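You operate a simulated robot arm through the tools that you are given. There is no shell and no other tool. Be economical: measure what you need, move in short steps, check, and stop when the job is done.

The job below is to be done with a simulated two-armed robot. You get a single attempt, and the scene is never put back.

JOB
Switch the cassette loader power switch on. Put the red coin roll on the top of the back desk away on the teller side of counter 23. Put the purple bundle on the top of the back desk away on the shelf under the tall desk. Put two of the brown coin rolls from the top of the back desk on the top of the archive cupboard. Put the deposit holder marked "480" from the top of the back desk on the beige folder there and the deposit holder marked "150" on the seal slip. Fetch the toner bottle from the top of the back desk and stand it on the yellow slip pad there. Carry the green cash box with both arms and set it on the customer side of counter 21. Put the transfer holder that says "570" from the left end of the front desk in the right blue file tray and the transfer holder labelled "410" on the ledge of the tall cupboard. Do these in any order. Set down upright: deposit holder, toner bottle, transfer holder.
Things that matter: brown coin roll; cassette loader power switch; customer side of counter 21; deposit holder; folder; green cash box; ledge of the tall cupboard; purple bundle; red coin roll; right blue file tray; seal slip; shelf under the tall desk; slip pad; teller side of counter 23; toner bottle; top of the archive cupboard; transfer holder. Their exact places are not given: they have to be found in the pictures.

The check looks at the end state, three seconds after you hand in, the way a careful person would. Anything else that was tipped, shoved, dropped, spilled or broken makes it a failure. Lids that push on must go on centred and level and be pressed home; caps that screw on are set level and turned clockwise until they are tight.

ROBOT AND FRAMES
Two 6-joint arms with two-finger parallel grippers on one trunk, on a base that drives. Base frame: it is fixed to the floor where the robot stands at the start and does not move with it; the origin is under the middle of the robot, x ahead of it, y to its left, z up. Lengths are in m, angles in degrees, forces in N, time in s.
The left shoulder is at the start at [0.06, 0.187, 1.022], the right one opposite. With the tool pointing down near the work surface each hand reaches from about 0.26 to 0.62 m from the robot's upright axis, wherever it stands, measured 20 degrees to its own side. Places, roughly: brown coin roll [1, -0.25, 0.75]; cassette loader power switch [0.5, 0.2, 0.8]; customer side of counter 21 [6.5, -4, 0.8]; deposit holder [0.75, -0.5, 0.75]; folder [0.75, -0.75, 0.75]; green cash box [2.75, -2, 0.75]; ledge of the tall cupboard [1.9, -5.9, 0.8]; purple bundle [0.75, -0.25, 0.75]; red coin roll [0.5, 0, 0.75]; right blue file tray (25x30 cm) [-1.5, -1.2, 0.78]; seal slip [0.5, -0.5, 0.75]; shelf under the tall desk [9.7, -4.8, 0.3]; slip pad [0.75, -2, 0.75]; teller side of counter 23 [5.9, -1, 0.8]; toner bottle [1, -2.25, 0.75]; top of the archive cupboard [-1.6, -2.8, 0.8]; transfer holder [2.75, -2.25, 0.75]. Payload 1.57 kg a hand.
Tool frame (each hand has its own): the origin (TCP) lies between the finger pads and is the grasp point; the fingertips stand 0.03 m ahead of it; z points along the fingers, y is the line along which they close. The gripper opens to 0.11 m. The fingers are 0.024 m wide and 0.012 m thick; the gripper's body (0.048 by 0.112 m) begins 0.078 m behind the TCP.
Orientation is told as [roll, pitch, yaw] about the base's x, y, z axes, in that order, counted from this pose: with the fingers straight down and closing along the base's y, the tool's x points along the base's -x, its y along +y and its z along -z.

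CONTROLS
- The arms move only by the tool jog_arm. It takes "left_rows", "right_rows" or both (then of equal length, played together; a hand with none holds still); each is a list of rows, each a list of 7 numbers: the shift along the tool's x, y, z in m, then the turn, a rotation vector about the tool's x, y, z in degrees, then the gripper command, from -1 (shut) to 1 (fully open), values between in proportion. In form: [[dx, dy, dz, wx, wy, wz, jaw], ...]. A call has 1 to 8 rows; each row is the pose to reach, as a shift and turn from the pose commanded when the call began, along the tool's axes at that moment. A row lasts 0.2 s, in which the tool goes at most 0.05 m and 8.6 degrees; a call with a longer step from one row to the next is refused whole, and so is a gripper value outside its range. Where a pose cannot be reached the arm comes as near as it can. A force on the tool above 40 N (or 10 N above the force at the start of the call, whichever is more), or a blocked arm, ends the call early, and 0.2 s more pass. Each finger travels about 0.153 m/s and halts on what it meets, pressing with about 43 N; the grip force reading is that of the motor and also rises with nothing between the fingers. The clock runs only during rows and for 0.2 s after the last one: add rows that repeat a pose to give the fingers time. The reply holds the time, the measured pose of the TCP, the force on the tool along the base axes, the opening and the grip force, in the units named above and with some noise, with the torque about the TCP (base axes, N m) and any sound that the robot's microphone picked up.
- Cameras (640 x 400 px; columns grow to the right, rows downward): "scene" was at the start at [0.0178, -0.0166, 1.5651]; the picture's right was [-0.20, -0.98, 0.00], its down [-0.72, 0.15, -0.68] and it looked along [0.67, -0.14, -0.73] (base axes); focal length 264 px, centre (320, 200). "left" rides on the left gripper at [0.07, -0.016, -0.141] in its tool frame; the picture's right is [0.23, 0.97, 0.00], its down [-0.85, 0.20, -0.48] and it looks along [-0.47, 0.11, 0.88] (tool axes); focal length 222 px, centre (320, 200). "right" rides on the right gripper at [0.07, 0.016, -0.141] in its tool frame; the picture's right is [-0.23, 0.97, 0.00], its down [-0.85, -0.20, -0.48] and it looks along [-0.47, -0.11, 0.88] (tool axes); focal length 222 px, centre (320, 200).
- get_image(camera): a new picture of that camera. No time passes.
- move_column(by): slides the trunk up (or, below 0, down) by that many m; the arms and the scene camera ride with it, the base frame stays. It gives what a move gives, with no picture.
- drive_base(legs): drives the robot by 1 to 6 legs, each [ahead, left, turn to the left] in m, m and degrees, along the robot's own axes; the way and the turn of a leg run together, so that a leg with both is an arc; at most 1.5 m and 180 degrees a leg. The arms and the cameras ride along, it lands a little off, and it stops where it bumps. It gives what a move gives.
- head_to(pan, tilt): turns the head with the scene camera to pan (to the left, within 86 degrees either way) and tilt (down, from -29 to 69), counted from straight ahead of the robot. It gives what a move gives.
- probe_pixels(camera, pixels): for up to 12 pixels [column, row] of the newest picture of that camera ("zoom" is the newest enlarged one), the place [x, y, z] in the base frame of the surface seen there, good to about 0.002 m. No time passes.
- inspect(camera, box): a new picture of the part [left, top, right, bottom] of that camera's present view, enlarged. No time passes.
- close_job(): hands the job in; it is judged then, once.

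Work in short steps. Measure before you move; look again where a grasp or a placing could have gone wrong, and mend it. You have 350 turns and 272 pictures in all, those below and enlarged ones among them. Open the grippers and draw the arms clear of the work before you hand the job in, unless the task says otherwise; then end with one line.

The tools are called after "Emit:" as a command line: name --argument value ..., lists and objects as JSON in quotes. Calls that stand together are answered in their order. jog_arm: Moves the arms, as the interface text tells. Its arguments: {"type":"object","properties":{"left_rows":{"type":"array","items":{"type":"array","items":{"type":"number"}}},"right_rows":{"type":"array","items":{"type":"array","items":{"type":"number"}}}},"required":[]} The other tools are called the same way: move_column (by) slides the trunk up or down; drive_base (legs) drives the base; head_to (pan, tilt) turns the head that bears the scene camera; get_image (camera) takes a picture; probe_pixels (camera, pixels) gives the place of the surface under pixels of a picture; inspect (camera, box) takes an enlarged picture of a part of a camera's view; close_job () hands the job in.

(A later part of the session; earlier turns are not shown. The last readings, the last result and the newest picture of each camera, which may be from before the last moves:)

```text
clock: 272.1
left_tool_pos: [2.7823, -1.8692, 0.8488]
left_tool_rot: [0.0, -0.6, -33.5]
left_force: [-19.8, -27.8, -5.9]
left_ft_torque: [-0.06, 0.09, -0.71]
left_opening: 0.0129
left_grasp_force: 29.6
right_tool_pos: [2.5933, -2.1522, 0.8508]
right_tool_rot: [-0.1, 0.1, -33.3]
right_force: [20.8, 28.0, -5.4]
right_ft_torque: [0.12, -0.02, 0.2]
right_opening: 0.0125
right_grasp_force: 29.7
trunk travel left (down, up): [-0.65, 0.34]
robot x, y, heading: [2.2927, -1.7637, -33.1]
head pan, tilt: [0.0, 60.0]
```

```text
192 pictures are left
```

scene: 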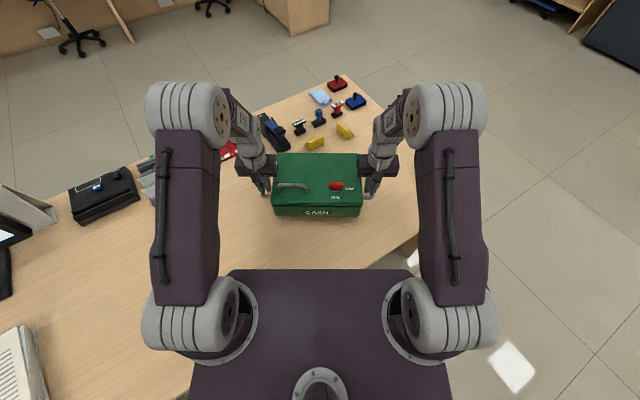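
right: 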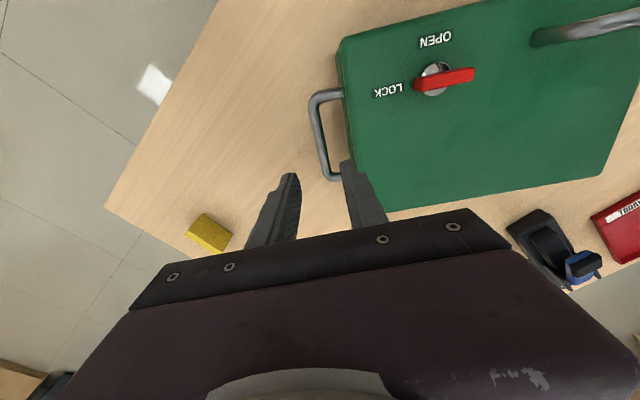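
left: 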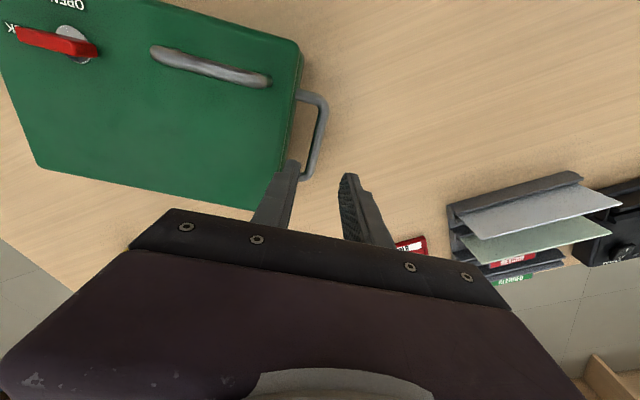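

Lifted level; I overshot outward (34 N pull), so I ease each hand 1.4 mm inward, then raise the trunk 0.15.

Emit:
jog_arm --left_rows '[[0, -0.0007, 0, 0, 0, 0, -1], [0, -0.0014, 0, 0, 0, 0, -1], [0, -0.0014, 0, 0, 0, 0, -1]]' --right_rows '[[0, 0.0007, 0, 0, 0, 0, -1], [0, 0.0014, 0, 0, 0, 0, -1], [0, 0.0014, 0, 0, 0, 0, -1]]'

Emit:
move_column --by 0.15

Emit:
drive_base --legs '[[-0.5, 0, 0]]'

Emit:
get_image --camera "scene"

```text
clock: 272.9
left_tool_pos: [2.7821, -1.8696, 0.8487]
left_tool_rot: [0.1, -0.5, -33.5]
left_force: [-12.2, -13.7, -6.6]
left_ft_torque: [0.1, 0.19, -0.75]
left_opening: 0.013
left_grasp_force: 29.7
right_tool_pos: [2.5937, -2.1521, 0.8491]
right_tool_rot: [-0.1, 0.2, -33.4]
right_force: [12.1, 14.3, -6.6]
right_ft_torque: [-0.06, -0.14, 0.05]
right_opening: 0.0127
right_grasp_force: 29.7
trunk travel left (down, up): [-0.65, 0.34]
robot x, y, heading: [2.2948, -1.7631, -33.0]
head pan, tilt: [0.0, 60.0]
```

```text
clock: 274.6
left_tool_pos: [2.7825, -1.8689, 0.9987]
left_tool_rot: [0.1, -0.5, -33.4]
left_force: [-1.5, 0.0, -5.3]
left_ft_torque: [0.03, 0.06, -0.7]
left_opening: 0.0129
left_grasp_force: 29.3
right_tool_pos: [2.5948, -2.1531, 1.0003]
right_tool_rot: [-0.1, 0.2, -33.3]
right_force: [1.1, -0.2, -6.0]
right_ft_torque: [0.02, 0.02, 0.01]
right_opening: 0.0124
right_grasp_force: 29.7
trunk travel left (down, up): [-0.8, 0.19]
robot x, y, heading: [2.2913, -1.7647, -33.0]
head pan, tilt: [0.0, 60.0]
```

```text
clock: 277.5
left_tool_pos: [2.3669, -1.5976, 0.9989]
left_tool_rot: [0.1, -0.5, -33.5]
left_force: [6.4, 13.4, -6.5]
left_ft_torque: [0.04, 0.01, -0.73]
left_opening: 0.0129
left_grasp_force: 30.6
right_tool_pos: [2.1772, -1.8825, 0.9995]
right_tool_rot: [-0.1, 0.3, -33.5]
right_force: [-5.7, -12.8, -6.6]
right_ft_torque: [0.02, 0.07, 0.05]
right_opening: 0.0126
right_grasp_force: 29.6
trunk travel left (down, up): [-0.8, 0.19]
robot x, y, heading: [1.8741, -1.4949, -33.0]
head pan, tilt: [0.0, 60.0]
```

```text
191 pictures are left
```

scene: 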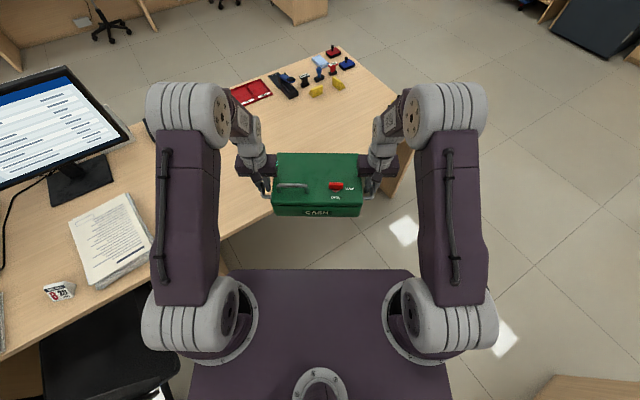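

The box is held steady. I turn and drive out of the aisle, around the front desk.

Emit:
drive_base --legs '[[0, 0, -57], [1.45, 0, 0], [0, 0, 90], [1.45, 0, 0], [0.65, -0.1, 0]]'

Emit:
get_image --camera "scene"

```text
clock: 301.1
left_tool_pos: [4.45, -2.899, 0.9995]
left_tool_rot: [0.1, -0.7, -1.8]
left_force: [-2.0, 5.2, -5.7]
left_ft_torque: [0.01, 0.04, -0.71]
left_opening: 0.0127
left_grasp_force: 29.6
right_tool_pos: [4.4394, -3.2395, 0.9998]
right_tool_rot: [-0.1, 0.3, -1.8]
right_force: [1.7, -5.6, -6.0]
right_ft_torque: [-0.02, 0.04, 0.08]
right_opening: 0.0126
right_grasp_force: 29.8
trunk travel left (down, up): [-0.8, 0.19]
robot x, y, heading: [3.9813, -3.064, -1.5]
head pan, tilt: [0.0, 60.0]
```

```text
190 pictures are left
```

scene: 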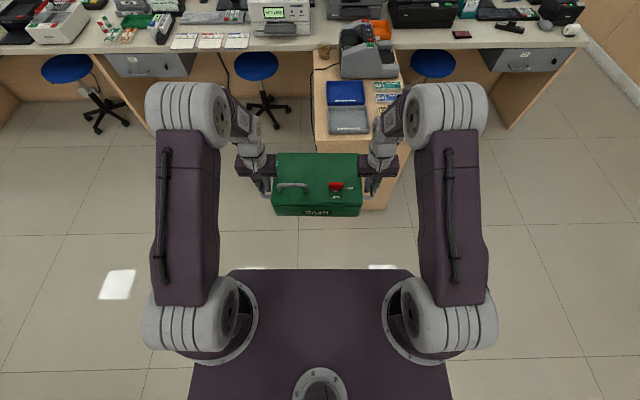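

Next I go down to the passage and through to the hall.

Emit:
drive_base --legs '[[0, -1.1, 1.5], [0.2, -0.95, 0], [1.35, -0.25, 0], [1.4, 0, 0], [0.3, 0.2, 0]]'

Emit:
get_image --camera "scene"

```text
clock: 326.3
left_tool_pos: [7.6911, -4.9191, 0.9989]
left_tool_rot: [0.3, -0.6, 0.4]
left_force: [-1.7, 0.7, -6.0]
left_ft_torque: [0.03, 0.01, -0.71]
left_opening: 0.0128
left_grasp_force: 29.7
right_tool_pos: [7.6952, -5.2588, 0.9997]
right_tool_rot: [-0.1, 0.1, 0.6]
right_force: [1.5, -1.0, -4.4]
right_ft_torque: [0.02, 0.04, 0.12]
right_opening: 0.0125
right_grasp_force: 29.7
trunk travel left (down, up): [-0.8, 0.19]
robot x, y, heading: [7.2301, -5.101, 1.0]
head pan, tilt: [0.0, 60.0]
```

```text
189 pictures are left
```

scene: 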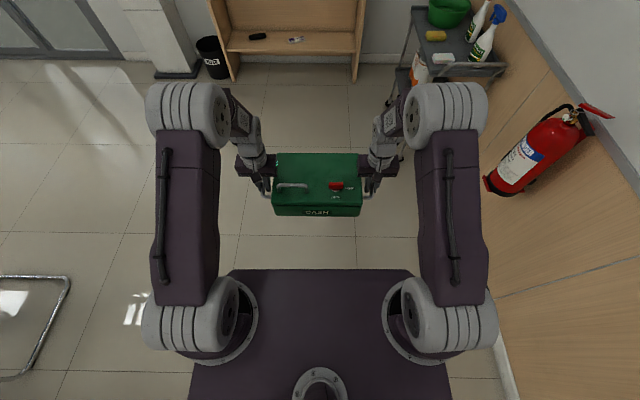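

I move on a little, turn around to face the counter, and look.

Emit:
drive_base --legs '[[0.55, 0.15, 0], [0, 0, 90], [0, 0, 89], [0, -0.7, 0]]'

Emit:
head_to --pan 0 --tilt 35

Emit:
get_image --camera "scene"

```text
clock: 340.6
left_tool_pos: [7.3052, -4.4208, 0.9991]
left_tool_rot: [0.1, -0.5, 179.0]
left_force: [1.9, -0.9, -5.4]
left_ft_torque: [-0.02, -0.09, -0.71]
left_opening: 0.013
left_grasp_force: 29.7
right_tool_pos: [7.3115, -4.0797, 0.9989]
right_tool_rot: [-0.2, 0.2, 179.1]
right_force: [-2.0, 0.8, -5.9]
right_ft_torque: [0.0, -0.09, 0.14]
right_opening: 0.0125
right_grasp_force: 29.9
trunk travel left (down, up): [-0.8, 0.19]
robot x, y, heading: [7.7756, -4.2435, 179.6]
head pan, tilt: [0.0, 60.0]
```

```text
clock: 341.4
left_tool_pos: [7.3049, -4.4205, 1.0008]
left_tool_rot: [0.2, -0.4, 179.0]
left_force: [1.9, 2.0, -5.4]
left_ft_torque: [-0.01, 0.02, -0.73]
left_opening: 0.0131
left_grasp_force: 29.6
right_tool_pos: [7.3117, -4.0778, 0.9992]
right_tool_rot: [-0.1, 0.2, 179.2]
right_force: [-2.4, -0.6, -6.5]
right_ft_torque: [0.01, -0.06, 0.24]
right_opening: 0.0126
right_grasp_force: 29.7
trunk travel left (down, up): [-0.8, 0.19]
robot x, y, heading: [7.7758, -4.2414, 179.5]
head pan, tilt: [0.0, 35.0]
```

```text
188 pictures are left
```

scene: 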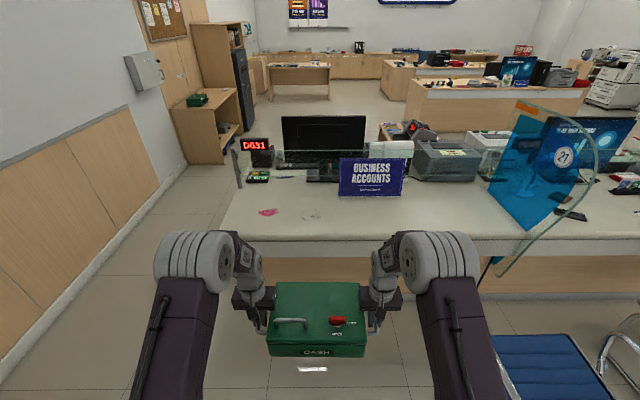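

I probe the counter top for the placing spot.

Emit:
probe_pixels --camera "scene" --pixels '[[320, 252], [310, 205], [268, 212], [312, 217], [340, 193], [400, 196], [320, 180], [295, 200], [320, 232], [470, 230], [320, 160], [260, 180]]'

Emit:
inspect --camera "scene" --box '[220, 130, 520, 260]'

```text
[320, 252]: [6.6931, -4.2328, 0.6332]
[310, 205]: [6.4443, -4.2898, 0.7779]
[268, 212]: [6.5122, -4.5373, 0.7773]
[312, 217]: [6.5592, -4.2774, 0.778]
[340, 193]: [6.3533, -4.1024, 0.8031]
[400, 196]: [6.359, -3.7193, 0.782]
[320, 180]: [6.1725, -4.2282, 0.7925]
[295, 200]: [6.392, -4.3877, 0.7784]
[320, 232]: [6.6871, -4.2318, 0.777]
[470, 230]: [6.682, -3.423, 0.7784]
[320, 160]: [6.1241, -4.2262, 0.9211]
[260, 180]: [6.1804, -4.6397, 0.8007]
```

```text
2.13 times, centred on (370, 195) of scene
```

zoom: 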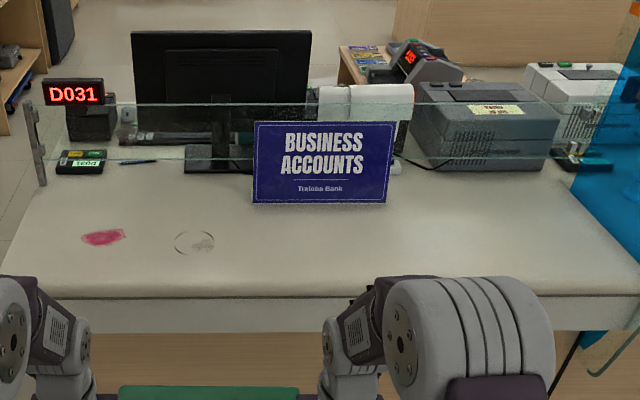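

I choose the clear stretch centred at [6.54,-4.0], away from the stains. I check the chair's left edge first.

Emit:
probe_pixels --camera "scene" --pixels '[[500, 345], [510, 380], [535, 340], [605, 345], [490, 260], [500, 265], [600, 380]]'

```text
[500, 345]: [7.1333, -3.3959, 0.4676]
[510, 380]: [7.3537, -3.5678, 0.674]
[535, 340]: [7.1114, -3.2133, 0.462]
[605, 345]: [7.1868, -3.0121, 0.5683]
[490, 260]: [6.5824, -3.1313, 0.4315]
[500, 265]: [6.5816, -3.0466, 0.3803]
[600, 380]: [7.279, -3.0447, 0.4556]
```

Clear. I strafe right 0.21 and go ahead 0.72.

Emit:
drive_base --legs '[[0, -0.21, 0.5], [0.72, 0, 0]]'

Emit:
head_to --pan 0 --tilt 60

Emit:
get_image --camera "scene"

```text
clock: 346.6
left_tool_pos: [6.5901, -4.2106, 0.9992]
left_tool_rot: [0.1, -0.5, 179.4]
left_force: [2.4, 0.7, -6.2]
left_ft_torque: [-0.01, 0.0, -0.71]
left_opening: 0.0128
left_grasp_force: 30.0
right_tool_pos: [6.595, -3.8707, 0.9998]
right_tool_rot: [-0.2, 0.3, 179.5]
right_force: [-1.7, -1.6, -6.2]
right_ft_torque: [0.04, -0.03, 0.18]
right_opening: 0.0128
right_grasp_force: 29.5
trunk travel left (down, up): [-0.8, 0.19]
robot x, y, heading: [7.0622, -4.0387, 179.5]
head pan, tilt: [0.0, 35.0]
```

```text
clock: 347.5
left_tool_pos: [6.589, -4.2099, 0.9988]
left_tool_rot: [0.1, -0.3, 179.2]
left_force: [1.5, 0.8, -6.0]
left_ft_torque: [-0.01, -0.04, -0.75]
left_opening: 0.0129
left_grasp_force: 30.0
right_tool_pos: [6.5952, -3.8694, 0.9986]
right_tool_rot: [0.0, 0.2, 179.5]
right_force: [-0.7, -1.9, -5.7]
right_ft_torque: [-0.02, -0.09, 0.23]
right_opening: 0.0127
right_grasp_force: 30.0
trunk travel left (down, up): [-0.8, 0.19]
robot x, y, heading: [7.0557, -4.033, 179.9]
head pan, tilt: [0.0, 60.0]
```

```text
186 pictures are left
```

scene: 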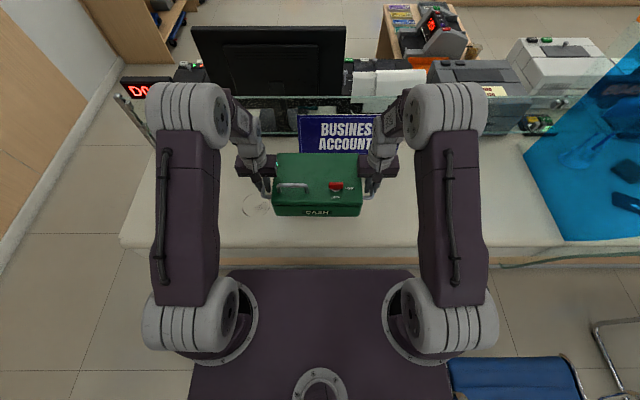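

The box hangs over the counter at x≈6.59. I extend both hands 4 cm forward, then lower the trunk 0.14.

Emit:
jog_arm --left_rows '[[-0.02, 0, 0, 0, 0, 0, -1], [-0.04, 0, 0, 0, 0, 0, -1], [-0.04, 0, 0, 0, 0, 0, -1]]' --right_rows '[[-0.02, 0, 0, 0, 0, 0, -1], [-0.04, 0, 0, 0, 0, 0, -1], [-0.04, 0, 0, 0, 0, 0, -1]]'

Emit:
move_column --by -0.14

Emit:
get_image --camera "scene"

```text
clock: 348.3
left_tool_pos: [6.5509, -4.2089, 0.9994]
left_tool_rot: [0.1, -0.4, 179.3]
left_force: [1.1, 3.3, -4.8]
left_ft_torque: [-0.02, -0.24, -0.72]
left_opening: 0.0129
left_grasp_force: 29.4
right_tool_pos: [6.5563, -3.8691, 0.9996]
right_tool_rot: [-0.1, 0.2, 179.4]
right_force: [-0.9, -3.4, -5.8]
right_ft_torque: [-0.03, 0.21, 0.17]
right_opening: 0.0127
right_grasp_force: 29.3
trunk travel left (down, up): [-0.8, 0.19]
robot x, y, heading: [7.0574, -4.0361, 179.9]
head pan, tilt: [0.0, 60.0]
```

```text
clock: 350.0
left_tool_pos: [6.5487, -4.2086, 0.859]
left_tool_rot: [0.1, -0.6, 179.2]
left_force: [1.5, 7.1, -5.1]
left_ft_torque: [0.03, -0.05, -0.7]
left_opening: 0.0127
left_grasp_force: 29.6
right_tool_pos: [6.5553, -3.8673, 0.8586]
right_tool_rot: [-0.1, 0.2, 179.5]
right_force: [-1.6, -7.0, -4.6]
right_ft_torque: [-0.01, -0.1, 0.14]
right_opening: 0.0126
right_grasp_force: 29.5
trunk travel left (down, up): [-0.66, 0.33]
robot x, y, heading: [7.0567, -4.0339, 179.5]
head pan, tilt: [0.0, 60.0]
```

```text
185 pictures are left
```

scene: 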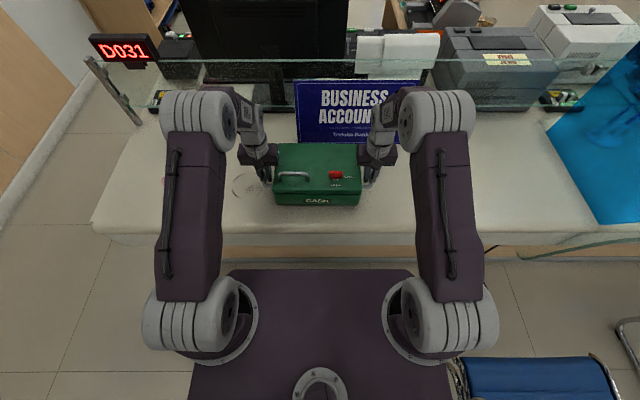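

About 3 cm to go. I lower both arms slowly.

Emit:
jog_arm --left_rows '[[0, 0, 0.012, 0, 0, 0, -1], [0, 0, 0.022, 0, 0, 0, -1], [0, 0, 0.027, 0, 0, 0, -1], [0, 0, 0.03, 0, 0, 0, -1]]' --right_rows '[[0, 0, 0.012, 0, 0, 0, -1], [0, 0, 0.022, 0, 0, 0, -1], [0, 0, 0.027, 0, 0, 0, -1], [0, 0, 0.03, 0, 0, 0, -1]]'

```text
clock: 351.0
left_tool_pos: [6.5499, -4.2091, 0.8329]
left_tool_rot: [0.2, -0.9, 179.4]
left_force: [3.2, 8.1, 17.3]
left_ft_torque: [0.06, 0.06, -0.74]
left_opening: 0.0131
left_grasp_force: 29.3
right_tool_pos: [6.5567, -3.8685, 0.8323]
right_tool_rot: [0.0, 0.0, 179.4]
right_force: [-5.4, -10.5, -2.9]
right_ft_torque: [-0.05, 0.62, -0.09]
right_opening: 0.0127
right_grasp_force: 29.4
trunk travel left (down, up): [-0.66, 0.33]
robot x, y, heading: [7.0582, -4.0354, 179.4]
head pan, tilt: [0.0, 60.0]
```

The left end touches with 17 N and the right is nearly down. I lower the right 3 mm more while holding the left.

Emit:
jog_arm --left_rows '[[0, 0, -0.001, 0, 0, 0, -1], [0, 0, -0.001, 0, 0, 0, -1]]' --right_rows '[[0, 0, 0.002, 0, 0, 0, -1], [0, 0, 0.003, 0, 0, 0, -1]]'

```text
clock: 351.6
left_tool_pos: [6.5508, -4.2091, 0.8322]
left_tool_rot: [0.2, -0.8, 179.2]
left_force: [-4.4, 12.5, 4.9]
left_ft_torque: [0.16, 0.91, -0.68]
left_opening: 0.013
left_grasp_force: 29.9
right_tool_pos: [6.5567, -3.8672, 0.8293]
right_tool_rot: [0.0, -0.3, 179.5]
right_force: [-4.3, -10.1, 25.6]
right_ft_torque: [-0.03, -0.02, 0.4]
right_opening: 0.0132
right_grasp_force: 29.8
trunk travel left (down, up): [-0.66, 0.33]
robot x, y, heading: [7.0576, -4.0324, 179.9]
head pan, tilt: [0.0, 60.0]
```

Both ends rest. I open the jaws modestly and look before rising.

Emit:
jog_arm --left_rows '[[0, 0, 0, 0, 0, 0, -0.75], [0, 0, 0, 0, 0, 0, -0.5], [0, 0, 0, 0, 0, 0, -0.45]]' --right_rows '[[0, 0, -0.001, 0, 0, 0, -0.75], [0, 0, -0.001, 0, 0, 0, -0.5], [0, 0, -0.001, 0, 0, 0, -0.45]]'

Emit:
inspect --camera "left" --box '[220, 50, 420, 250]'

Emit:
inspect --camera "right" --box '[220, 50, 420, 250]'

```text
clock: 352.4
left_tool_pos: [6.55, -4.2094, 0.831]
left_tool_rot: [0.2, -0.5, 179.3]
left_force: [-0.8, 0.6, 0.3]
left_ft_torque: [-0.01, 0.01, -0.02]
left_opening: 0.0303
left_grasp_force: 0.0
right_tool_pos: [6.5559, -3.8679, 0.8261]
right_tool_rot: [-0.1, 0.2, 179.5]
right_force: [0.0, 0.6, 0.0]
right_ft_torque: [0.01, 0.01, -0.02]
right_opening: 0.0304
right_grasp_force: 0.1
trunk travel left (down, up): [-0.66, 0.33]
robot x, y, heading: [7.0571, -4.0375, 179.7]
head pan, tilt: [0.0, 60.0]
```

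```text
2.00 times, centred on (320, 150) of left
```

zoom: 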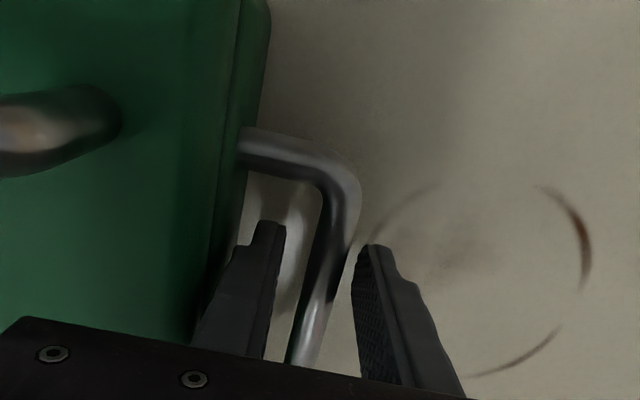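

```text
2.00 times, centred on (320, 150) of right
```

zoom: 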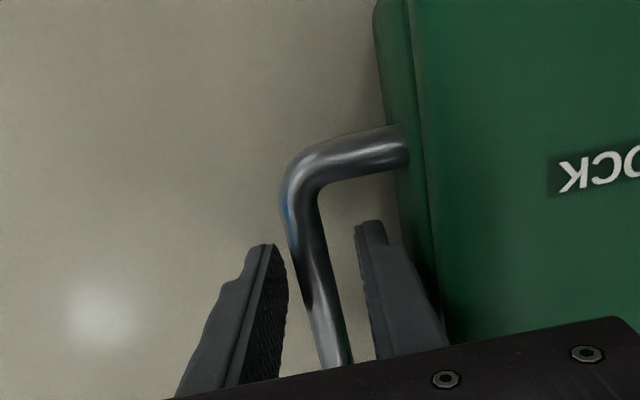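

The bars are free. I raise both hands straight up, clear of the handles, then check.

Emit:
jog_arm --left_rows '[[0, 0, -0.04, 0, 0, 0, -0.45], [0, 0, -0.08, 0, 0, 0, -0.45], [0, 0, -0.12, 0, 0, 0, -0.45], [0, 0, -0.16, 0, 0, 0, -0.45], [0.045, 0, -0.16, 0, 0, 0, -0.45], [0.09, 0, -0.16, 0, 0, 0, -0.2], [0.135, 0, -0.16, 0, 0, 0, 0], [0.18, 0, -0.16, 0, 0, 0, 0]]' --right_rows '[[0, 0, -0.04, 0, 0, 0, -0.45], [0, 0, -0.08, 0, 0, 0, -0.45], [0, 0, -0.12, 0, 0, 0, -0.45], [0, 0, -0.16, 0, 0, 0, -0.45], [0.045, 0, -0.16, 0, 0, 0, -0.45], [0.09, 0, -0.16, 0, 0, 0, -0.2], [0.135, 0, -0.16, 0, 0, 0, 0], [0.18, 0, -0.16, 0, 0, 0, 0]]'

Emit:
drive_base --legs '[[-0.6, 0.1, 0]]'

Emit:
head_to --pan 0 --tilt 35

Emit:
get_image --camera "scene"

```text
clock: 354.2
left_tool_pos: [6.7362, -4.2104, 0.9901]
left_tool_rot: [0.2, -0.8, 179.3]
left_force: [0.8, 0.1, 0.2]
left_ft_torque: [0.0, 0.07, 0.04]
left_opening: 0.0552
left_grasp_force: 0.0
right_tool_pos: [6.7397, -3.871, 0.9915]
right_tool_rot: [0.0, -0.2, 179.5]
right_force: [0.2, 0.2, -0.4]
right_ft_torque: [-0.02, 0.02, -0.01]
right_opening: 0.0549
right_grasp_force: 0.2
trunk travel left (down, up): [-0.66, 0.33]
robot x, y, heading: [7.0587, -4.037, 179.5]
head pan, tilt: [0.0, 60.0]
```

```text
clock: 357.6
left_tool_pos: [7.3336, -4.3128, 0.9885]
left_tool_rot: [0.1, -0.6, 179.2]
left_force: [-0.3, 0.2, 0.1]
left_ft_torque: [-0.01, 0.02, 0.0]
left_opening: 0.0547
left_grasp_force: 0.1
right_tool_pos: [7.3378, -3.9731, 0.9895]
right_tool_rot: [-0.1, 0.2, 179.4]
right_force: [-0.6, -0.8, 0.6]
right_ft_torque: [0.01, 0.01, -0.03]
right_opening: 0.0549
right_grasp_force: 0.1
trunk travel left (down, up): [-0.66, 0.33]
robot x, y, heading: [7.6591, -4.1363, 179.9]
head pan, tilt: [0.0, 60.0]
```

```text
clock: 358.5
left_tool_pos: [7.3325, -4.3137, 0.9902]
left_tool_rot: [0.1, -0.5, 179.2]
left_force: [-0.2, -0.2, -0.1]
left_ft_torque: [-0.02, -0.02, 0.01]
left_opening: 0.055
left_grasp_force: 0.0
right_tool_pos: [7.3368, -3.9754, 0.9894]
right_tool_rot: [-0.1, 0.2, 179.4]
right_force: [-0.7, 0.3, 0.7]
right_ft_torque: [-0.01, -0.03, 0.03]
right_opening: 0.0553
right_grasp_force: 0.0
trunk travel left (down, up): [-0.66, 0.33]
robot x, y, heading: [7.6584, -4.1362, 180.0]
head pan, tilt: [0.0, 35.0]
```

```text
182 pictures are left
```

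scene: 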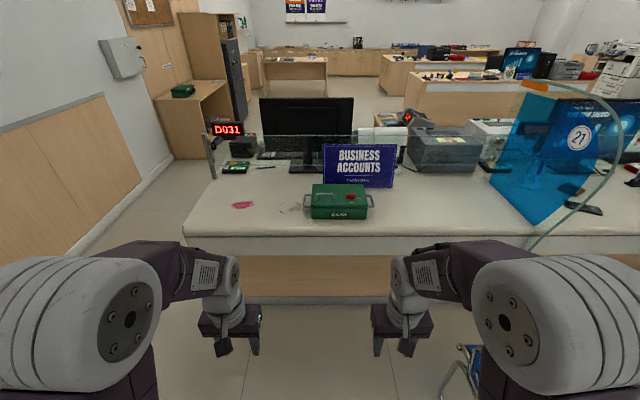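

The cash box stands in place with its handles free. I drive back to the front desk for the transfer holders.

Emit:
drive_base --legs '[[0.6, 1.1, 0], [1.4, 0.05, 0], [1.0, -0.2, 0], [0.35, -1.2, 0], [0.6, -0.85, 0]]'

Emit:
drive_base --legs '[[1.4, 0, 0], [0.5, -0.05, 0], [0, 0, 90], [0, 0, 90], [0, 1.0, 0]]'

Emit:
head_to --pan -10 --tilt 45

Emit:
get_image --camera "scene"

```text
clock: 387.1
left_tool_pos: [3.3934, -3.1474, 0.9895]
left_tool_rot: [0.1, -0.6, 178.8]
left_force: [0.5, -0.1, -0.1]
left_ft_torque: [-0.01, -0.01, 0.01]
left_opening: 0.0548
left_grasp_force: 0.0
right_tool_pos: [3.4022, -2.8071, 0.9905]
right_tool_rot: [-0.1, 0.2, 179.0]
right_force: [-0.3, 0.4, 0.5]
right_ft_torque: [0.02, 0.02, 0.01]
right_opening: 0.0549
right_grasp_force: 0.1
trunk travel left (down, up): [-0.66, 0.33]
robot x, y, heading: [3.7225, -2.9767, 179.3]
head pan, tilt: [0.0, 35.0]
```

```text
clock: 409.1
left_tool_pos: [2.1805, -1.7264, 0.9899]
left_tool_rot: [0.0, -0.6, -2.0]
left_force: [0.0, 0.3, -0.3]
left_ft_torque: [-0.02, 0.02, -0.01]
left_opening: 0.0553
left_grasp_force: 0.1
right_tool_pos: [2.1674, -2.0669, 0.9905]
right_tool_rot: [-0.2, 0.2, -1.9]
right_force: [0.2, -0.4, -0.9]
right_ft_torque: [-0.03, -0.01, 0.02]
right_opening: 0.055
right_grasp_force: 0.0
trunk travel left (down, up): [-0.66, 0.33]
robot x, y, heading: [1.8516, -1.8965, -1.6]
head pan, tilt: [0.0, 35.0]
```

```text
clock: 409.8
left_tool_pos: [2.1801, -1.7259, 0.9887]
left_tool_rot: [0.1, -0.5, -2.1]
left_force: [-0.4, -0.4, -0.7]
left_ft_torque: [0.01, 0.01, 0.0]
left_opening: 0.0551
left_grasp_force: 0.1
right_tool_pos: [2.1686, -2.0656, 0.9902]
right_tool_rot: [-0.1, 0.2, -1.9]
right_force: [-0.8, -0.4, 0.3]
right_ft_torque: [-0.02, -0.01, 0.0]
right_opening: 0.0549
right_grasp_force: 0.0
trunk travel left (down, up): [-0.66, 0.33]
robot x, y, heading: [1.8495, -1.8974, -1.5]
head pan, tilt: [-10.0, 45.0]
```

```text
181 pictures are left
```

scene: 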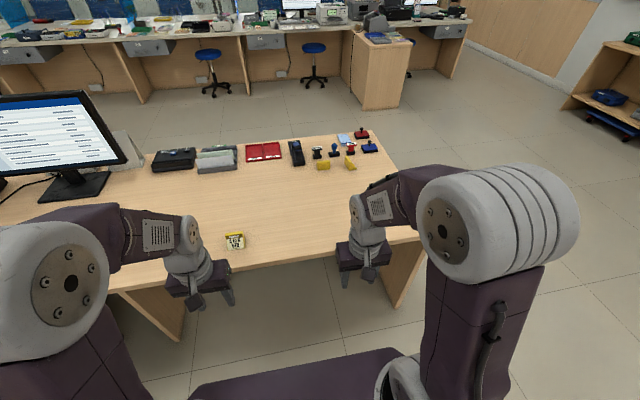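

I move 0.2 ahead and measure the 570 and 410 holders.

Emit:
drive_base --legs '[[0.22, 0, 1.5]]'

Emit:
inspect --camera "left" --box '[120, 20, 520, 270]'

Emit:
inspect --camera "scene" --box '[210, 130, 370, 290]'

```text
clock: 411.4
left_tool_pos: [2.3946, -1.7213, 0.9888]
left_tool_rot: [0.1, -0.6, -0.6]
left_force: [-0.6, -0.5, 0.1]
left_ft_torque: [0.0, 0.0, 0.0]
left_opening: 0.055
left_grasp_force: 0.0
right_tool_pos: [2.3912, -2.0586, 0.9889]
right_tool_rot: [-0.1, 0.0, -0.5]
right_force: [0.4, -0.7, 0.6]
right_ft_torque: [-0.02, -0.01, 0.01]
right_opening: 0.0551
right_grasp_force: 0.1
trunk travel left (down, up): [-0.66, 0.33]
robot x, y, heading: [2.0722, -1.9009, 0.2]
head pan, tilt: [-10.0, 45.0]
```

```text
1.60 times, centred on (320, 145) of left
```

zoom: 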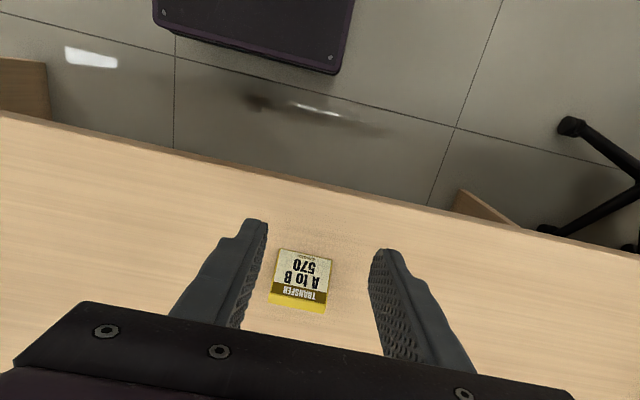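

```text
2.50 times, centred on (290, 210) of scene
```

zoom: 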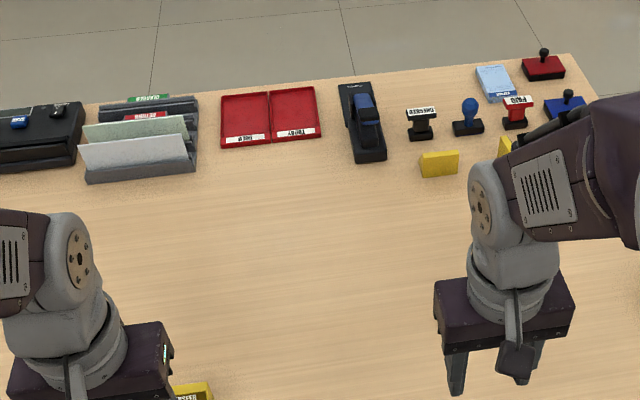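

I take a full left picture to probe 570, and probe 410 in the enlarged scene view at (438,165).

Emit:
probe_pixels --camera "zoom" --pixels '[[422, 158], [458, 152], [423, 175], [457, 170], [440, 154], [440, 165], [505, 145], [515, 150], [420, 135], [470, 130]]'

Emit:
get_image --camera "left"

Emit:
probe_pixels --camera "left" --pixels '[[294, 177], [327, 184], [289, 203], [323, 210], [289, 208], [310, 180], [306, 200]]'

```text
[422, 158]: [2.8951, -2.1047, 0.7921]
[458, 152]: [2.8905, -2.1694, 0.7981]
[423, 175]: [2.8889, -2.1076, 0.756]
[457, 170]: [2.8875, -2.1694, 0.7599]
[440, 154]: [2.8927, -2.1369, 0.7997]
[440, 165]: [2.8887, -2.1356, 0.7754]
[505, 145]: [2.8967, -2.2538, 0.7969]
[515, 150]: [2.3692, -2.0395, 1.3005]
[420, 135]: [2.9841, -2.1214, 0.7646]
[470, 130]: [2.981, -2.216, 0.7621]
```

```text
178 pictures are left
```

left: 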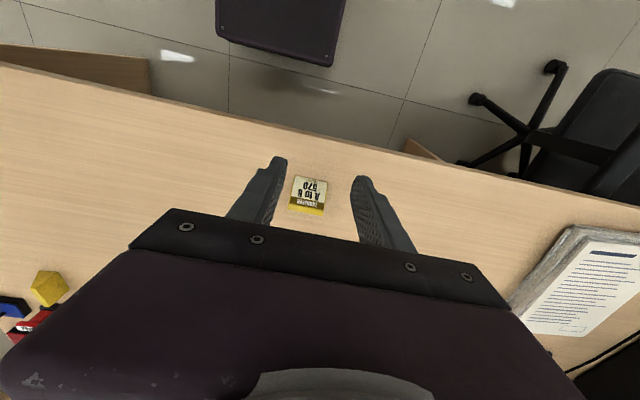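

```text
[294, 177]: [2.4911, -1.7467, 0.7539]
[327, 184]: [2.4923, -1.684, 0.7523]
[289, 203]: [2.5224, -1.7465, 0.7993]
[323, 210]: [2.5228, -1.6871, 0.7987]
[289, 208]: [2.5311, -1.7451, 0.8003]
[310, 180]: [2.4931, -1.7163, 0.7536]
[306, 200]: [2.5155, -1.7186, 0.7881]
```

570: y -1.747..-1.685, top x≈2.525. I bring the left hand over it, down to 0.785, and close.

Emit:
jog_arm --left_rows '[[-0.04, 0.002, 0.01, 0, 0, 0, 0.7], [-0.08, 0.005, 0.02, 0, 0, 0, 1], [-0.125, 0.005, 0.03, 0, 0, 0.5, 1], [-0.125, 0.005, 0.07, 0, 0, 0.5, 1], [-0.125, 0.005, 0.11, 0, 0, 0.5, 1], [-0.125, 0.005, 0.15, 0, 0, 0.5, 1], [-0.125, 0.005, 0.185, 0, 0, 0.5, 1], [-0.125, 0.005, 0.2035, 0, 0, 0.5, 1]]'

Emit:
jog_arm --left_rows '[[0, 0, 0, 0, 0, 0, 0.3], [0, 0, 0, 0, 0, 0, -0.3], [0, 0, 0, 0, 0, 0, -0.4], [0, 0, 0, 0, 0, 0, -0.4]]'

Emit:
get_image --camera "left"

```text
clock: 413.2
left_tool_pos: [2.5231, -1.7164, 0.7862]
left_tool_rot: [0.1, -0.7, -1.1]
left_force: [-0.2, -0.4, 0.2]
left_ft_torque: [-0.02, 0.0, -0.04]
left_opening: 0.11
left_grasp_force: 0.1
right_tool_pos: [2.3918, -2.0615, 0.9906]
right_tool_rot: [-0.1, 0.2, -0.4]
right_force: [0.1, -0.1, 1.1]
right_ft_torque: [0.0, 0.02, 0.0]
right_opening: 0.0553
right_grasp_force: 0.1
trunk travel left (down, up): [-0.66, 0.33]
robot x, y, heading: [2.0731, -1.8982, 0.0]
head pan, tilt: [-10.0, 45.0]
```

```text
clock: 414.2
left_tool_pos: [2.5211, -1.7159, 0.787]
left_tool_rot: [0.1, -0.6, -1.0]
left_force: [0.3, 0.4, 0.5]
left_ft_torque: [-0.02, -0.02, -0.01]
left_opening: 0.0633
left_grasp_force: 42.8
right_tool_pos: [2.3917, -2.0612, 0.9888]
right_tool_rot: [-0.1, 0.2, -0.3]
right_force: [0.1, -0.7, 0.5]
right_ft_torque: [-0.01, 0.03, -0.01]
right_opening: 0.0551
right_grasp_force: 0.1
trunk travel left (down, up): [-0.66, 0.33]
robot x, y, heading: [2.0706, -1.8959, -0.1]
head pan, tilt: [-10.0, 45.0]
```

```text
177 pictures are left
```

left: 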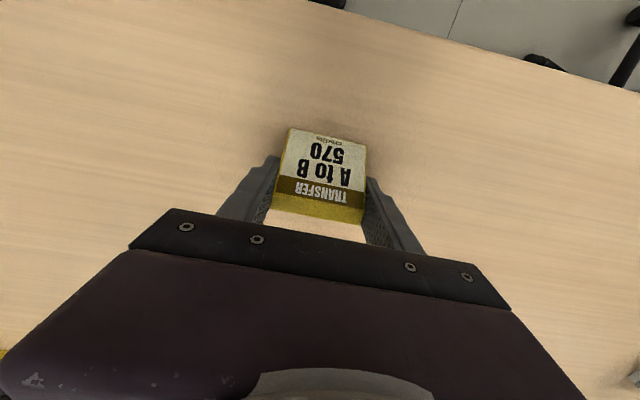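

570 held. I lift it, draw back, and drive 0.3 m further in for 410.

Emit:
jog_arm --left_rows '[[0, 0, -0.045, 0, 0, 0, -0.4], [0, 0, -0.09, 0, 0, 0, -0.4], [0.02, 0, -0.13, 0, 0, 0, -0.4], [0.05, 0, -0.17, 0, 0, 0, -0.4], [0.08, 0, -0.2, 0, 0, 0, -0.4]]'

Emit:
drive_base --legs '[[0.3, 0, 0]]'

Emit:
get_image --camera "right"

```text
clock: 415.4
left_tool_pos: [2.4382, -1.7156, 0.9872]
left_tool_rot: [0.2, -0.6, -1.1]
left_force: [-0.9, 0.2, -0.1]
left_ft_torque: [0.03, -0.04, 0.0]
left_opening: 0.0635
left_grasp_force: 43.2
right_tool_pos: [2.3903, -2.0608, 0.9904]
right_tool_rot: [-0.1, 0.1, -0.3]
right_force: [-0.1, -0.2, 0.1]
right_ft_torque: [-0.01, -0.01, 0.0]
right_opening: 0.055
right_grasp_force: 0.0
trunk travel left (down, up): [-0.66, 0.33]
robot x, y, heading: [2.0686, -1.8972, -0.1]
head pan, tilt: [-10.0, 45.0]
```

```text
clock: 417.5
left_tool_pos: [2.7391, -1.7168, 0.9879]
left_tool_rot: [0.2, -0.6, -1.2]
left_force: [-0.3, -0.8, -1.4]
left_ft_torque: [0.04, 0.01, 0.01]
left_opening: 0.0634
left_grasp_force: 42.8
right_tool_pos: [2.6902, -2.0626, 0.9885]
right_tool_rot: [-0.1, 0.1, -0.4]
right_force: [0.6, 0.1, 0.1]
right_ft_torque: [0.01, -0.03, -0.01]
right_opening: 0.055
right_grasp_force: 0.1
trunk travel left (down, up): [-0.66, 0.33]
robot x, y, heading: [2.3698, -1.8991, -0.3]
head pan, tilt: [-10.0, 45.0]
```

```text
176 pictures are left
```

right: 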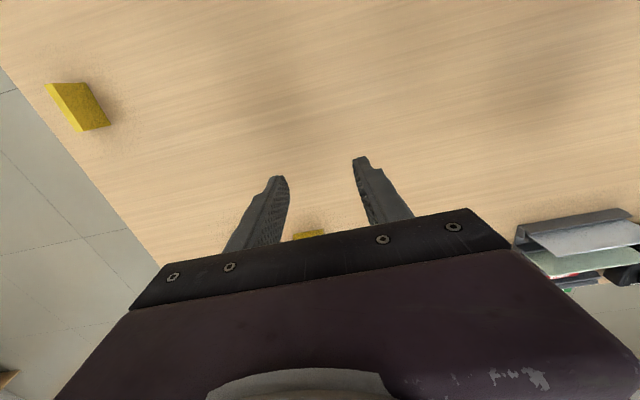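

I bring the right hand above 410 at [2.91,-2.137].

Emit:
jog_arm --right_rows '[[-0.04, -0.014, 0, 0, 0, 0, 0.2], [-0.08, -0.028, 0, 0, 0, 0, 0.5], [-0.12, -0.042, 0.01, 0, 0, 0, 0.6], [-0.16, -0.056, 0.02, 0, 0, 0, 0.6], [-0.19, -0.066, 0.04, 0, 0, 0, 0.6], [-0.217, -0.0745, 0.06, 0, 0, 0, 0.6], [-0.217, -0.0745, 0.095, 0, 0, 0, 0.6]]'

Emit:
get_image --camera "right"

```text
clock: 419.1
left_tool_pos: [2.7393, -1.7166, 0.9862]
left_tool_rot: [0.2, -0.5, -1.2]
left_force: [-0.4, -0.3, -1.7]
left_ft_torque: [0.0, 0.01, -0.02]
left_opening: 0.0629
left_grasp_force: 42.7
right_tool_pos: [2.9064, -2.1387, 0.8939]
right_tool_rot: [-0.2, 0.2, -0.5]
right_force: [0.4, 0.9, 0.2]
right_ft_torque: [0.0, 0.0, -0.01]
right_opening: 0.0878
right_grasp_force: 0.1
trunk travel left (down, up): [-0.66, 0.33]
robot x, y, heading: [2.3686, -1.8995, -0.3]
head pan, tilt: [-10.0, 45.0]
```

```text
175 pictures are left
```

right: 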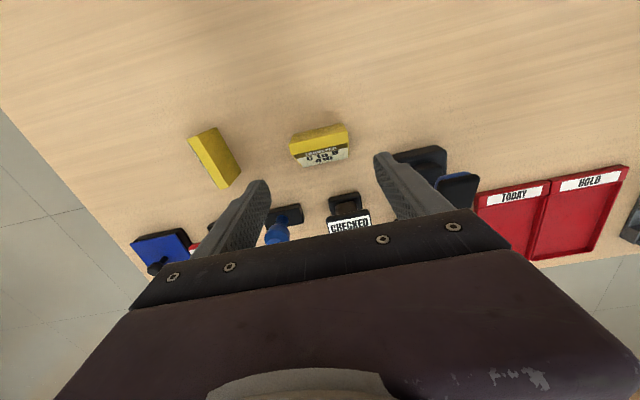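

I check the clearance to the stapler near (405,158) and the other holder near (235,185).

Emit:
probe_pixels --camera "right" --pixels '[[392, 155], [405, 150], [430, 150], [235, 178], [222, 188], [345, 130], [345, 155], [292, 140], [296, 165], [330, 200], [280, 210]]'

```text
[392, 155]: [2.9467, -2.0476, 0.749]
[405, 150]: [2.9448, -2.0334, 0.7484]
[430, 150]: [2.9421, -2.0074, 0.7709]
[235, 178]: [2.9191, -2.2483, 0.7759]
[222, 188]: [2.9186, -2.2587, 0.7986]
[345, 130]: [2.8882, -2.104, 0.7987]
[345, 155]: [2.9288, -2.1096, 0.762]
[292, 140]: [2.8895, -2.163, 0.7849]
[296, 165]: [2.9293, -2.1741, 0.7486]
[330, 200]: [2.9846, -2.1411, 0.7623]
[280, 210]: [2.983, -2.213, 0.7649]
```

All clear. I go down to z≈0.786 and close.

Emit:
jog_arm --right_rows '[[0, 0, 0.04, 0, 0, 0, 0.6], [0, 0, 0.08, 0, 0, 0, 0.6], [0, 0, 0.107, 0, 0, 0, 0.6], [0, 0, 0.107, 0, 0, 0, 0.2], [0, 0, 0.107, 0, 0, 0, -0.3], [0, 0, 0.107, 0, 0, 0, -0.4], [0, 0, 0.107, 0, 0, 0, -0.4]]'

Emit:
get_image --camera "right"

```text
clock: 420.7
left_tool_pos: [2.739, -1.7169, 0.9873]
left_tool_rot: [0.2, -0.5, -1.3]
left_force: [-0.5, 0.3, -1.7]
left_ft_torque: [-0.03, 0.0, 0.0]
left_opening: 0.0634
left_grasp_force: 42.8
right_tool_pos: [2.9064, -2.1392, 0.7878]
right_tool_rot: [-0.1, 0.3, -0.5]
right_force: [0.1, 0.2, 0.0]
right_ft_torque: [0.0, -0.01, -0.01]
right_opening: 0.063
right_grasp_force: 42.6
trunk travel left (down, up): [-0.66, 0.33]
robot x, y, heading: [2.3648, -1.9015, -0.1]
head pan, tilt: [-10.0, 45.0]
```

```text
174 pictures are left
```

right: 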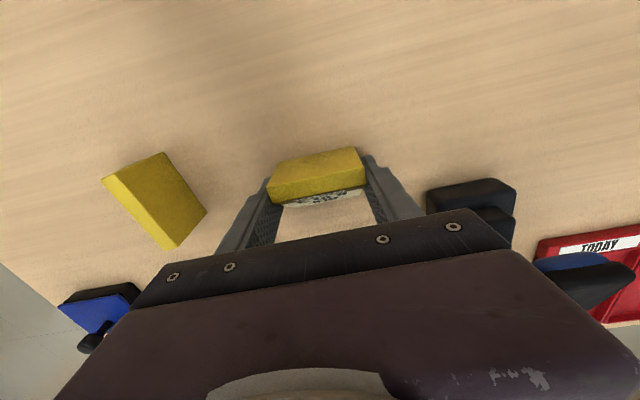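

410 held. I lift, back out, and drive toward the tall cupboard at [1.9,-5.9].

Emit:
jog_arm --right_rows '[[0, 0, -0.045, 0, 0, 0, -0.4], [0, 0, -0.09, 0, 0, 0, -0.4], [0, 0, -0.135, 0, 0, 0, -0.4], [0.03, 0, -0.17, 0, 0, 0, -0.4], [0.07, 0, -0.19, 0, 0, 0, -0.4], [0.11, 0, -0.2, 0, 0, 0, -0.4], [0.15, 0, -0.2, 0, 0, 0, -0.4], [0.19, 0.01, -0.2, 0, 0, 0, -0.4]]'

Emit:
drive_base --legs '[[-0.5, 0, 0], [0, 0, -90], [1.45, 0, 0], [0.9, 0, 0]]'

Emit:
head_to --pan 0 --tilt 25

Emit:
get_image --camera "scene"

```text
clock: 422.5
left_tool_pos: [2.7388, -1.716, 0.9868]
left_tool_rot: [0.1, -0.6, -1.2]
left_force: [0.1, 0.4, -0.4]
left_ft_torque: [-0.06, -0.03, -0.01]
left_opening: 0.063
left_grasp_force: 43.3
right_tool_pos: [2.7142, -2.1258, 0.9883]
right_tool_rot: [0.0, 0.2, -0.5]
right_force: [1.2, -0.4, -0.8]
right_ft_torque: [-0.01, -0.01, 0.02]
right_opening: 0.0632
right_grasp_force: 43.4
trunk travel left (down, up): [-0.66, 0.33]
robot x, y, heading: [2.3678, -1.8996, -0.2]
head pan, tilt: [-10.0, 45.0]
```

```text
clock: 440.4
left_tool_pos: [2.0281, -4.6225, 0.9869]
left_tool_rot: [0.1, -0.7, -91.6]
left_force: [0.6, -0.2, -1.2]
left_ft_torque: [-0.02, -0.02, 0.0]
left_opening: 0.0629
left_grasp_force: 42.8
right_tool_pos: [1.6181, -4.5958, 0.9863]
right_tool_rot: [-0.1, 0.1, -90.9]
right_force: [-0.3, -0.2, -1.5]
right_ft_torque: [0.0, -0.02, -0.05]
right_opening: 0.0633
right_grasp_force: 43.3
trunk travel left (down, up): [-0.66, 0.33]
robot x, y, heading: [1.851, -4.2549, -90.9]
head pan, tilt: [-10.0, 45.0]
```

```text
clock: 441.2
left_tool_pos: [2.0288, -4.6222, 0.9872]
left_tool_rot: [0.3, -0.7, -91.6]
left_force: [0.6, 0.2, -1.7]
left_ft_torque: [-0.03, 0.0, 0.03]
left_opening: 0.0632
left_grasp_force: 43.0
right_tool_pos: [1.6178, -4.5954, 0.9873]
right_tool_rot: [-0.1, 0.3, -90.9]
right_force: [-0.5, 1.2, -0.2]
right_ft_torque: [-0.03, 0.0, -0.01]
right_opening: 0.0632
right_grasp_force: 43.1
trunk travel left (down, up): [-0.66, 0.33]
robot x, y, heading: [1.8469, -4.2504, -90.5]
head pan, tilt: [0.0, 25.0]
```

```text
173 pictures are left
```

scene: 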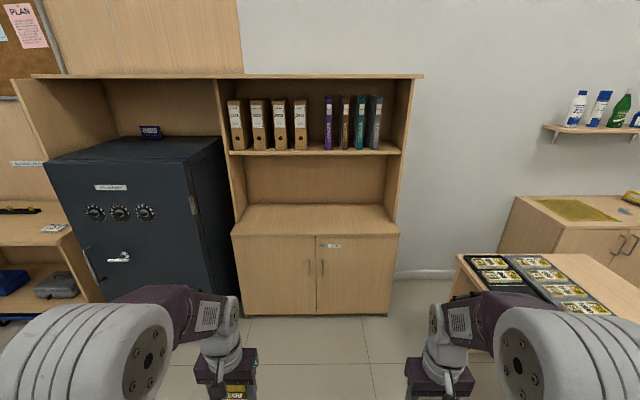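

The ledge is the step at (315,220) below the binder shelf. I probe it.

Emit:
probe_pixels --camera "scene" --pixels '[[315, 232], [315, 220], [315, 207], [240, 228], [392, 230], [315, 156], [315, 150], [315, 250], [315, 312], [235, 160], [460, 260], [180, 310]]'

```text
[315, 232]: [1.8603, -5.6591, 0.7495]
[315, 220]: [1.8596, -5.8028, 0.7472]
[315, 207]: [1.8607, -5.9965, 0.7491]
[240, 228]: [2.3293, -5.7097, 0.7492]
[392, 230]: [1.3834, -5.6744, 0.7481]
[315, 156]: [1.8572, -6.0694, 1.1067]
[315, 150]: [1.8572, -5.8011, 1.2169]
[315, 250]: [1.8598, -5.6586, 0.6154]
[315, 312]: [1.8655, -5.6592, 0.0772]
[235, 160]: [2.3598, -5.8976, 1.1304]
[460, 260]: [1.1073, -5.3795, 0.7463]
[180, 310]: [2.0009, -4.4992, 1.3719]
```

Ledge z 0.749, front y -5.66; the shelf above begins at y -5.80. I drive up so the right hand can set 410 down at y≈-5.745.

Emit:
drive_base --legs '[[0.97, 0, 0.5]]'

Emit:
get_image --camera "right"

```text
clock: 446.3
left_tool_pos: [2.0281, -5.5976, 0.987]
left_tool_rot: [0.1, -0.6, -90.9]
left_force: [-0.7, 0.2, -0.3]
left_ft_torque: [0.01, -0.01, 0.0]
left_opening: 0.0632
left_grasp_force: 42.8
right_tool_pos: [1.6174, -5.5766, 0.9871]
right_tool_rot: [0.0, 0.2, -90.2]
right_force: [0.8, -0.1, -0.1]
right_ft_torque: [0.02, 0.0, 0.0]
right_opening: 0.0631
right_grasp_force: 42.8
trunk travel left (down, up): [-0.66, 0.33]
robot x, y, heading: [1.8391, -5.2253, -89.8]
head pan, tilt: [0.0, 25.0]
```

```text
172 pictures are left
```

right: 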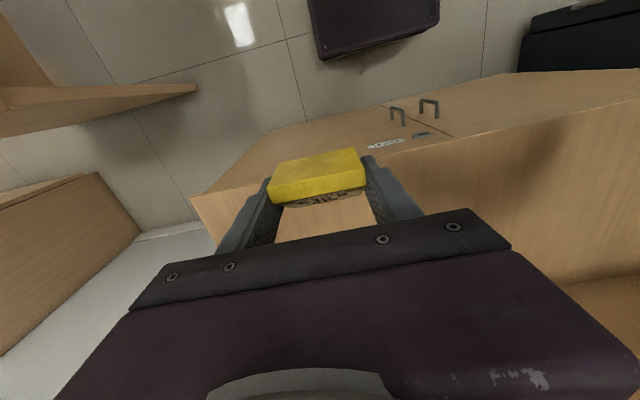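

I lower first (keeping short of the upper shelf), then go forward to y≈-5.72.

Emit:
jog_arm --right_rows '[[0, 0, 0.045, 0, 0, 0, -0.4], [0, 0, 0.09, 0, 0, 0, -0.4], [0, 0, 0.135, 0, 0, 0, -0.4], [0, 0, 0.165, 0, 0, 0, -0.4], [-0.045, 0, 0.165, 0, 0, 0, -0.4], [-0.09, 0, 0.17, 0, 0, 0, -0.4], [-0.143, 0, 0.175, 0, 0, 0, -0.4]]'

Emit:
get_image --camera "right"

Emit:
head_to --pan -15 --tilt 40

Emit:
get_image --camera "scene"

```text
refused: row 7 steps farther than a row can; nothing moved
```

```text
171 pictures are left
```

right: 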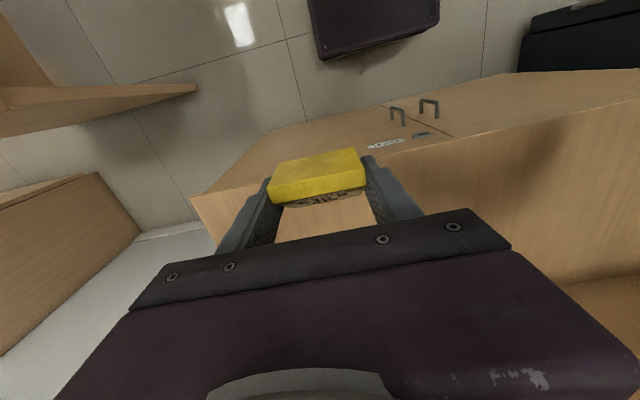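

```text
clock: 447.1
left_tool_pos: [2.0287, -5.5999, 0.9864]
left_tool_rot: [0.1, -0.6, -90.9]
left_force: [-0.3, 0.4, -1.2]
left_ft_torque: [0.0, -0.02, 0.0]
left_opening: 0.0634
left_grasp_force: 43.2
right_tool_pos: [1.6179, -5.5755, 0.9868]
right_tool_rot: [-0.1, 0.1, -90.2]
right_force: [-0.1, 0.1, -0.8]
right_ft_torque: [-0.04, 0.0, 0.02]
right_opening: 0.063
right_grasp_force: 43.2
trunk travel left (down, up): [-0.66, 0.33]
robot x, y, heading: [1.8437, -5.226, -89.9]
head pan, tilt: [-15.0, 40.0]
```

```text
170 pictures are left
```

scene: 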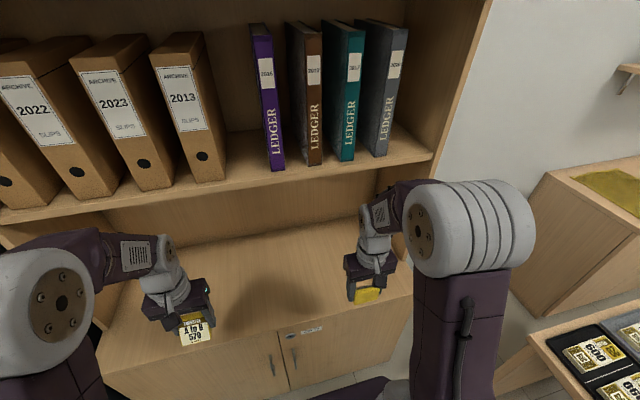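

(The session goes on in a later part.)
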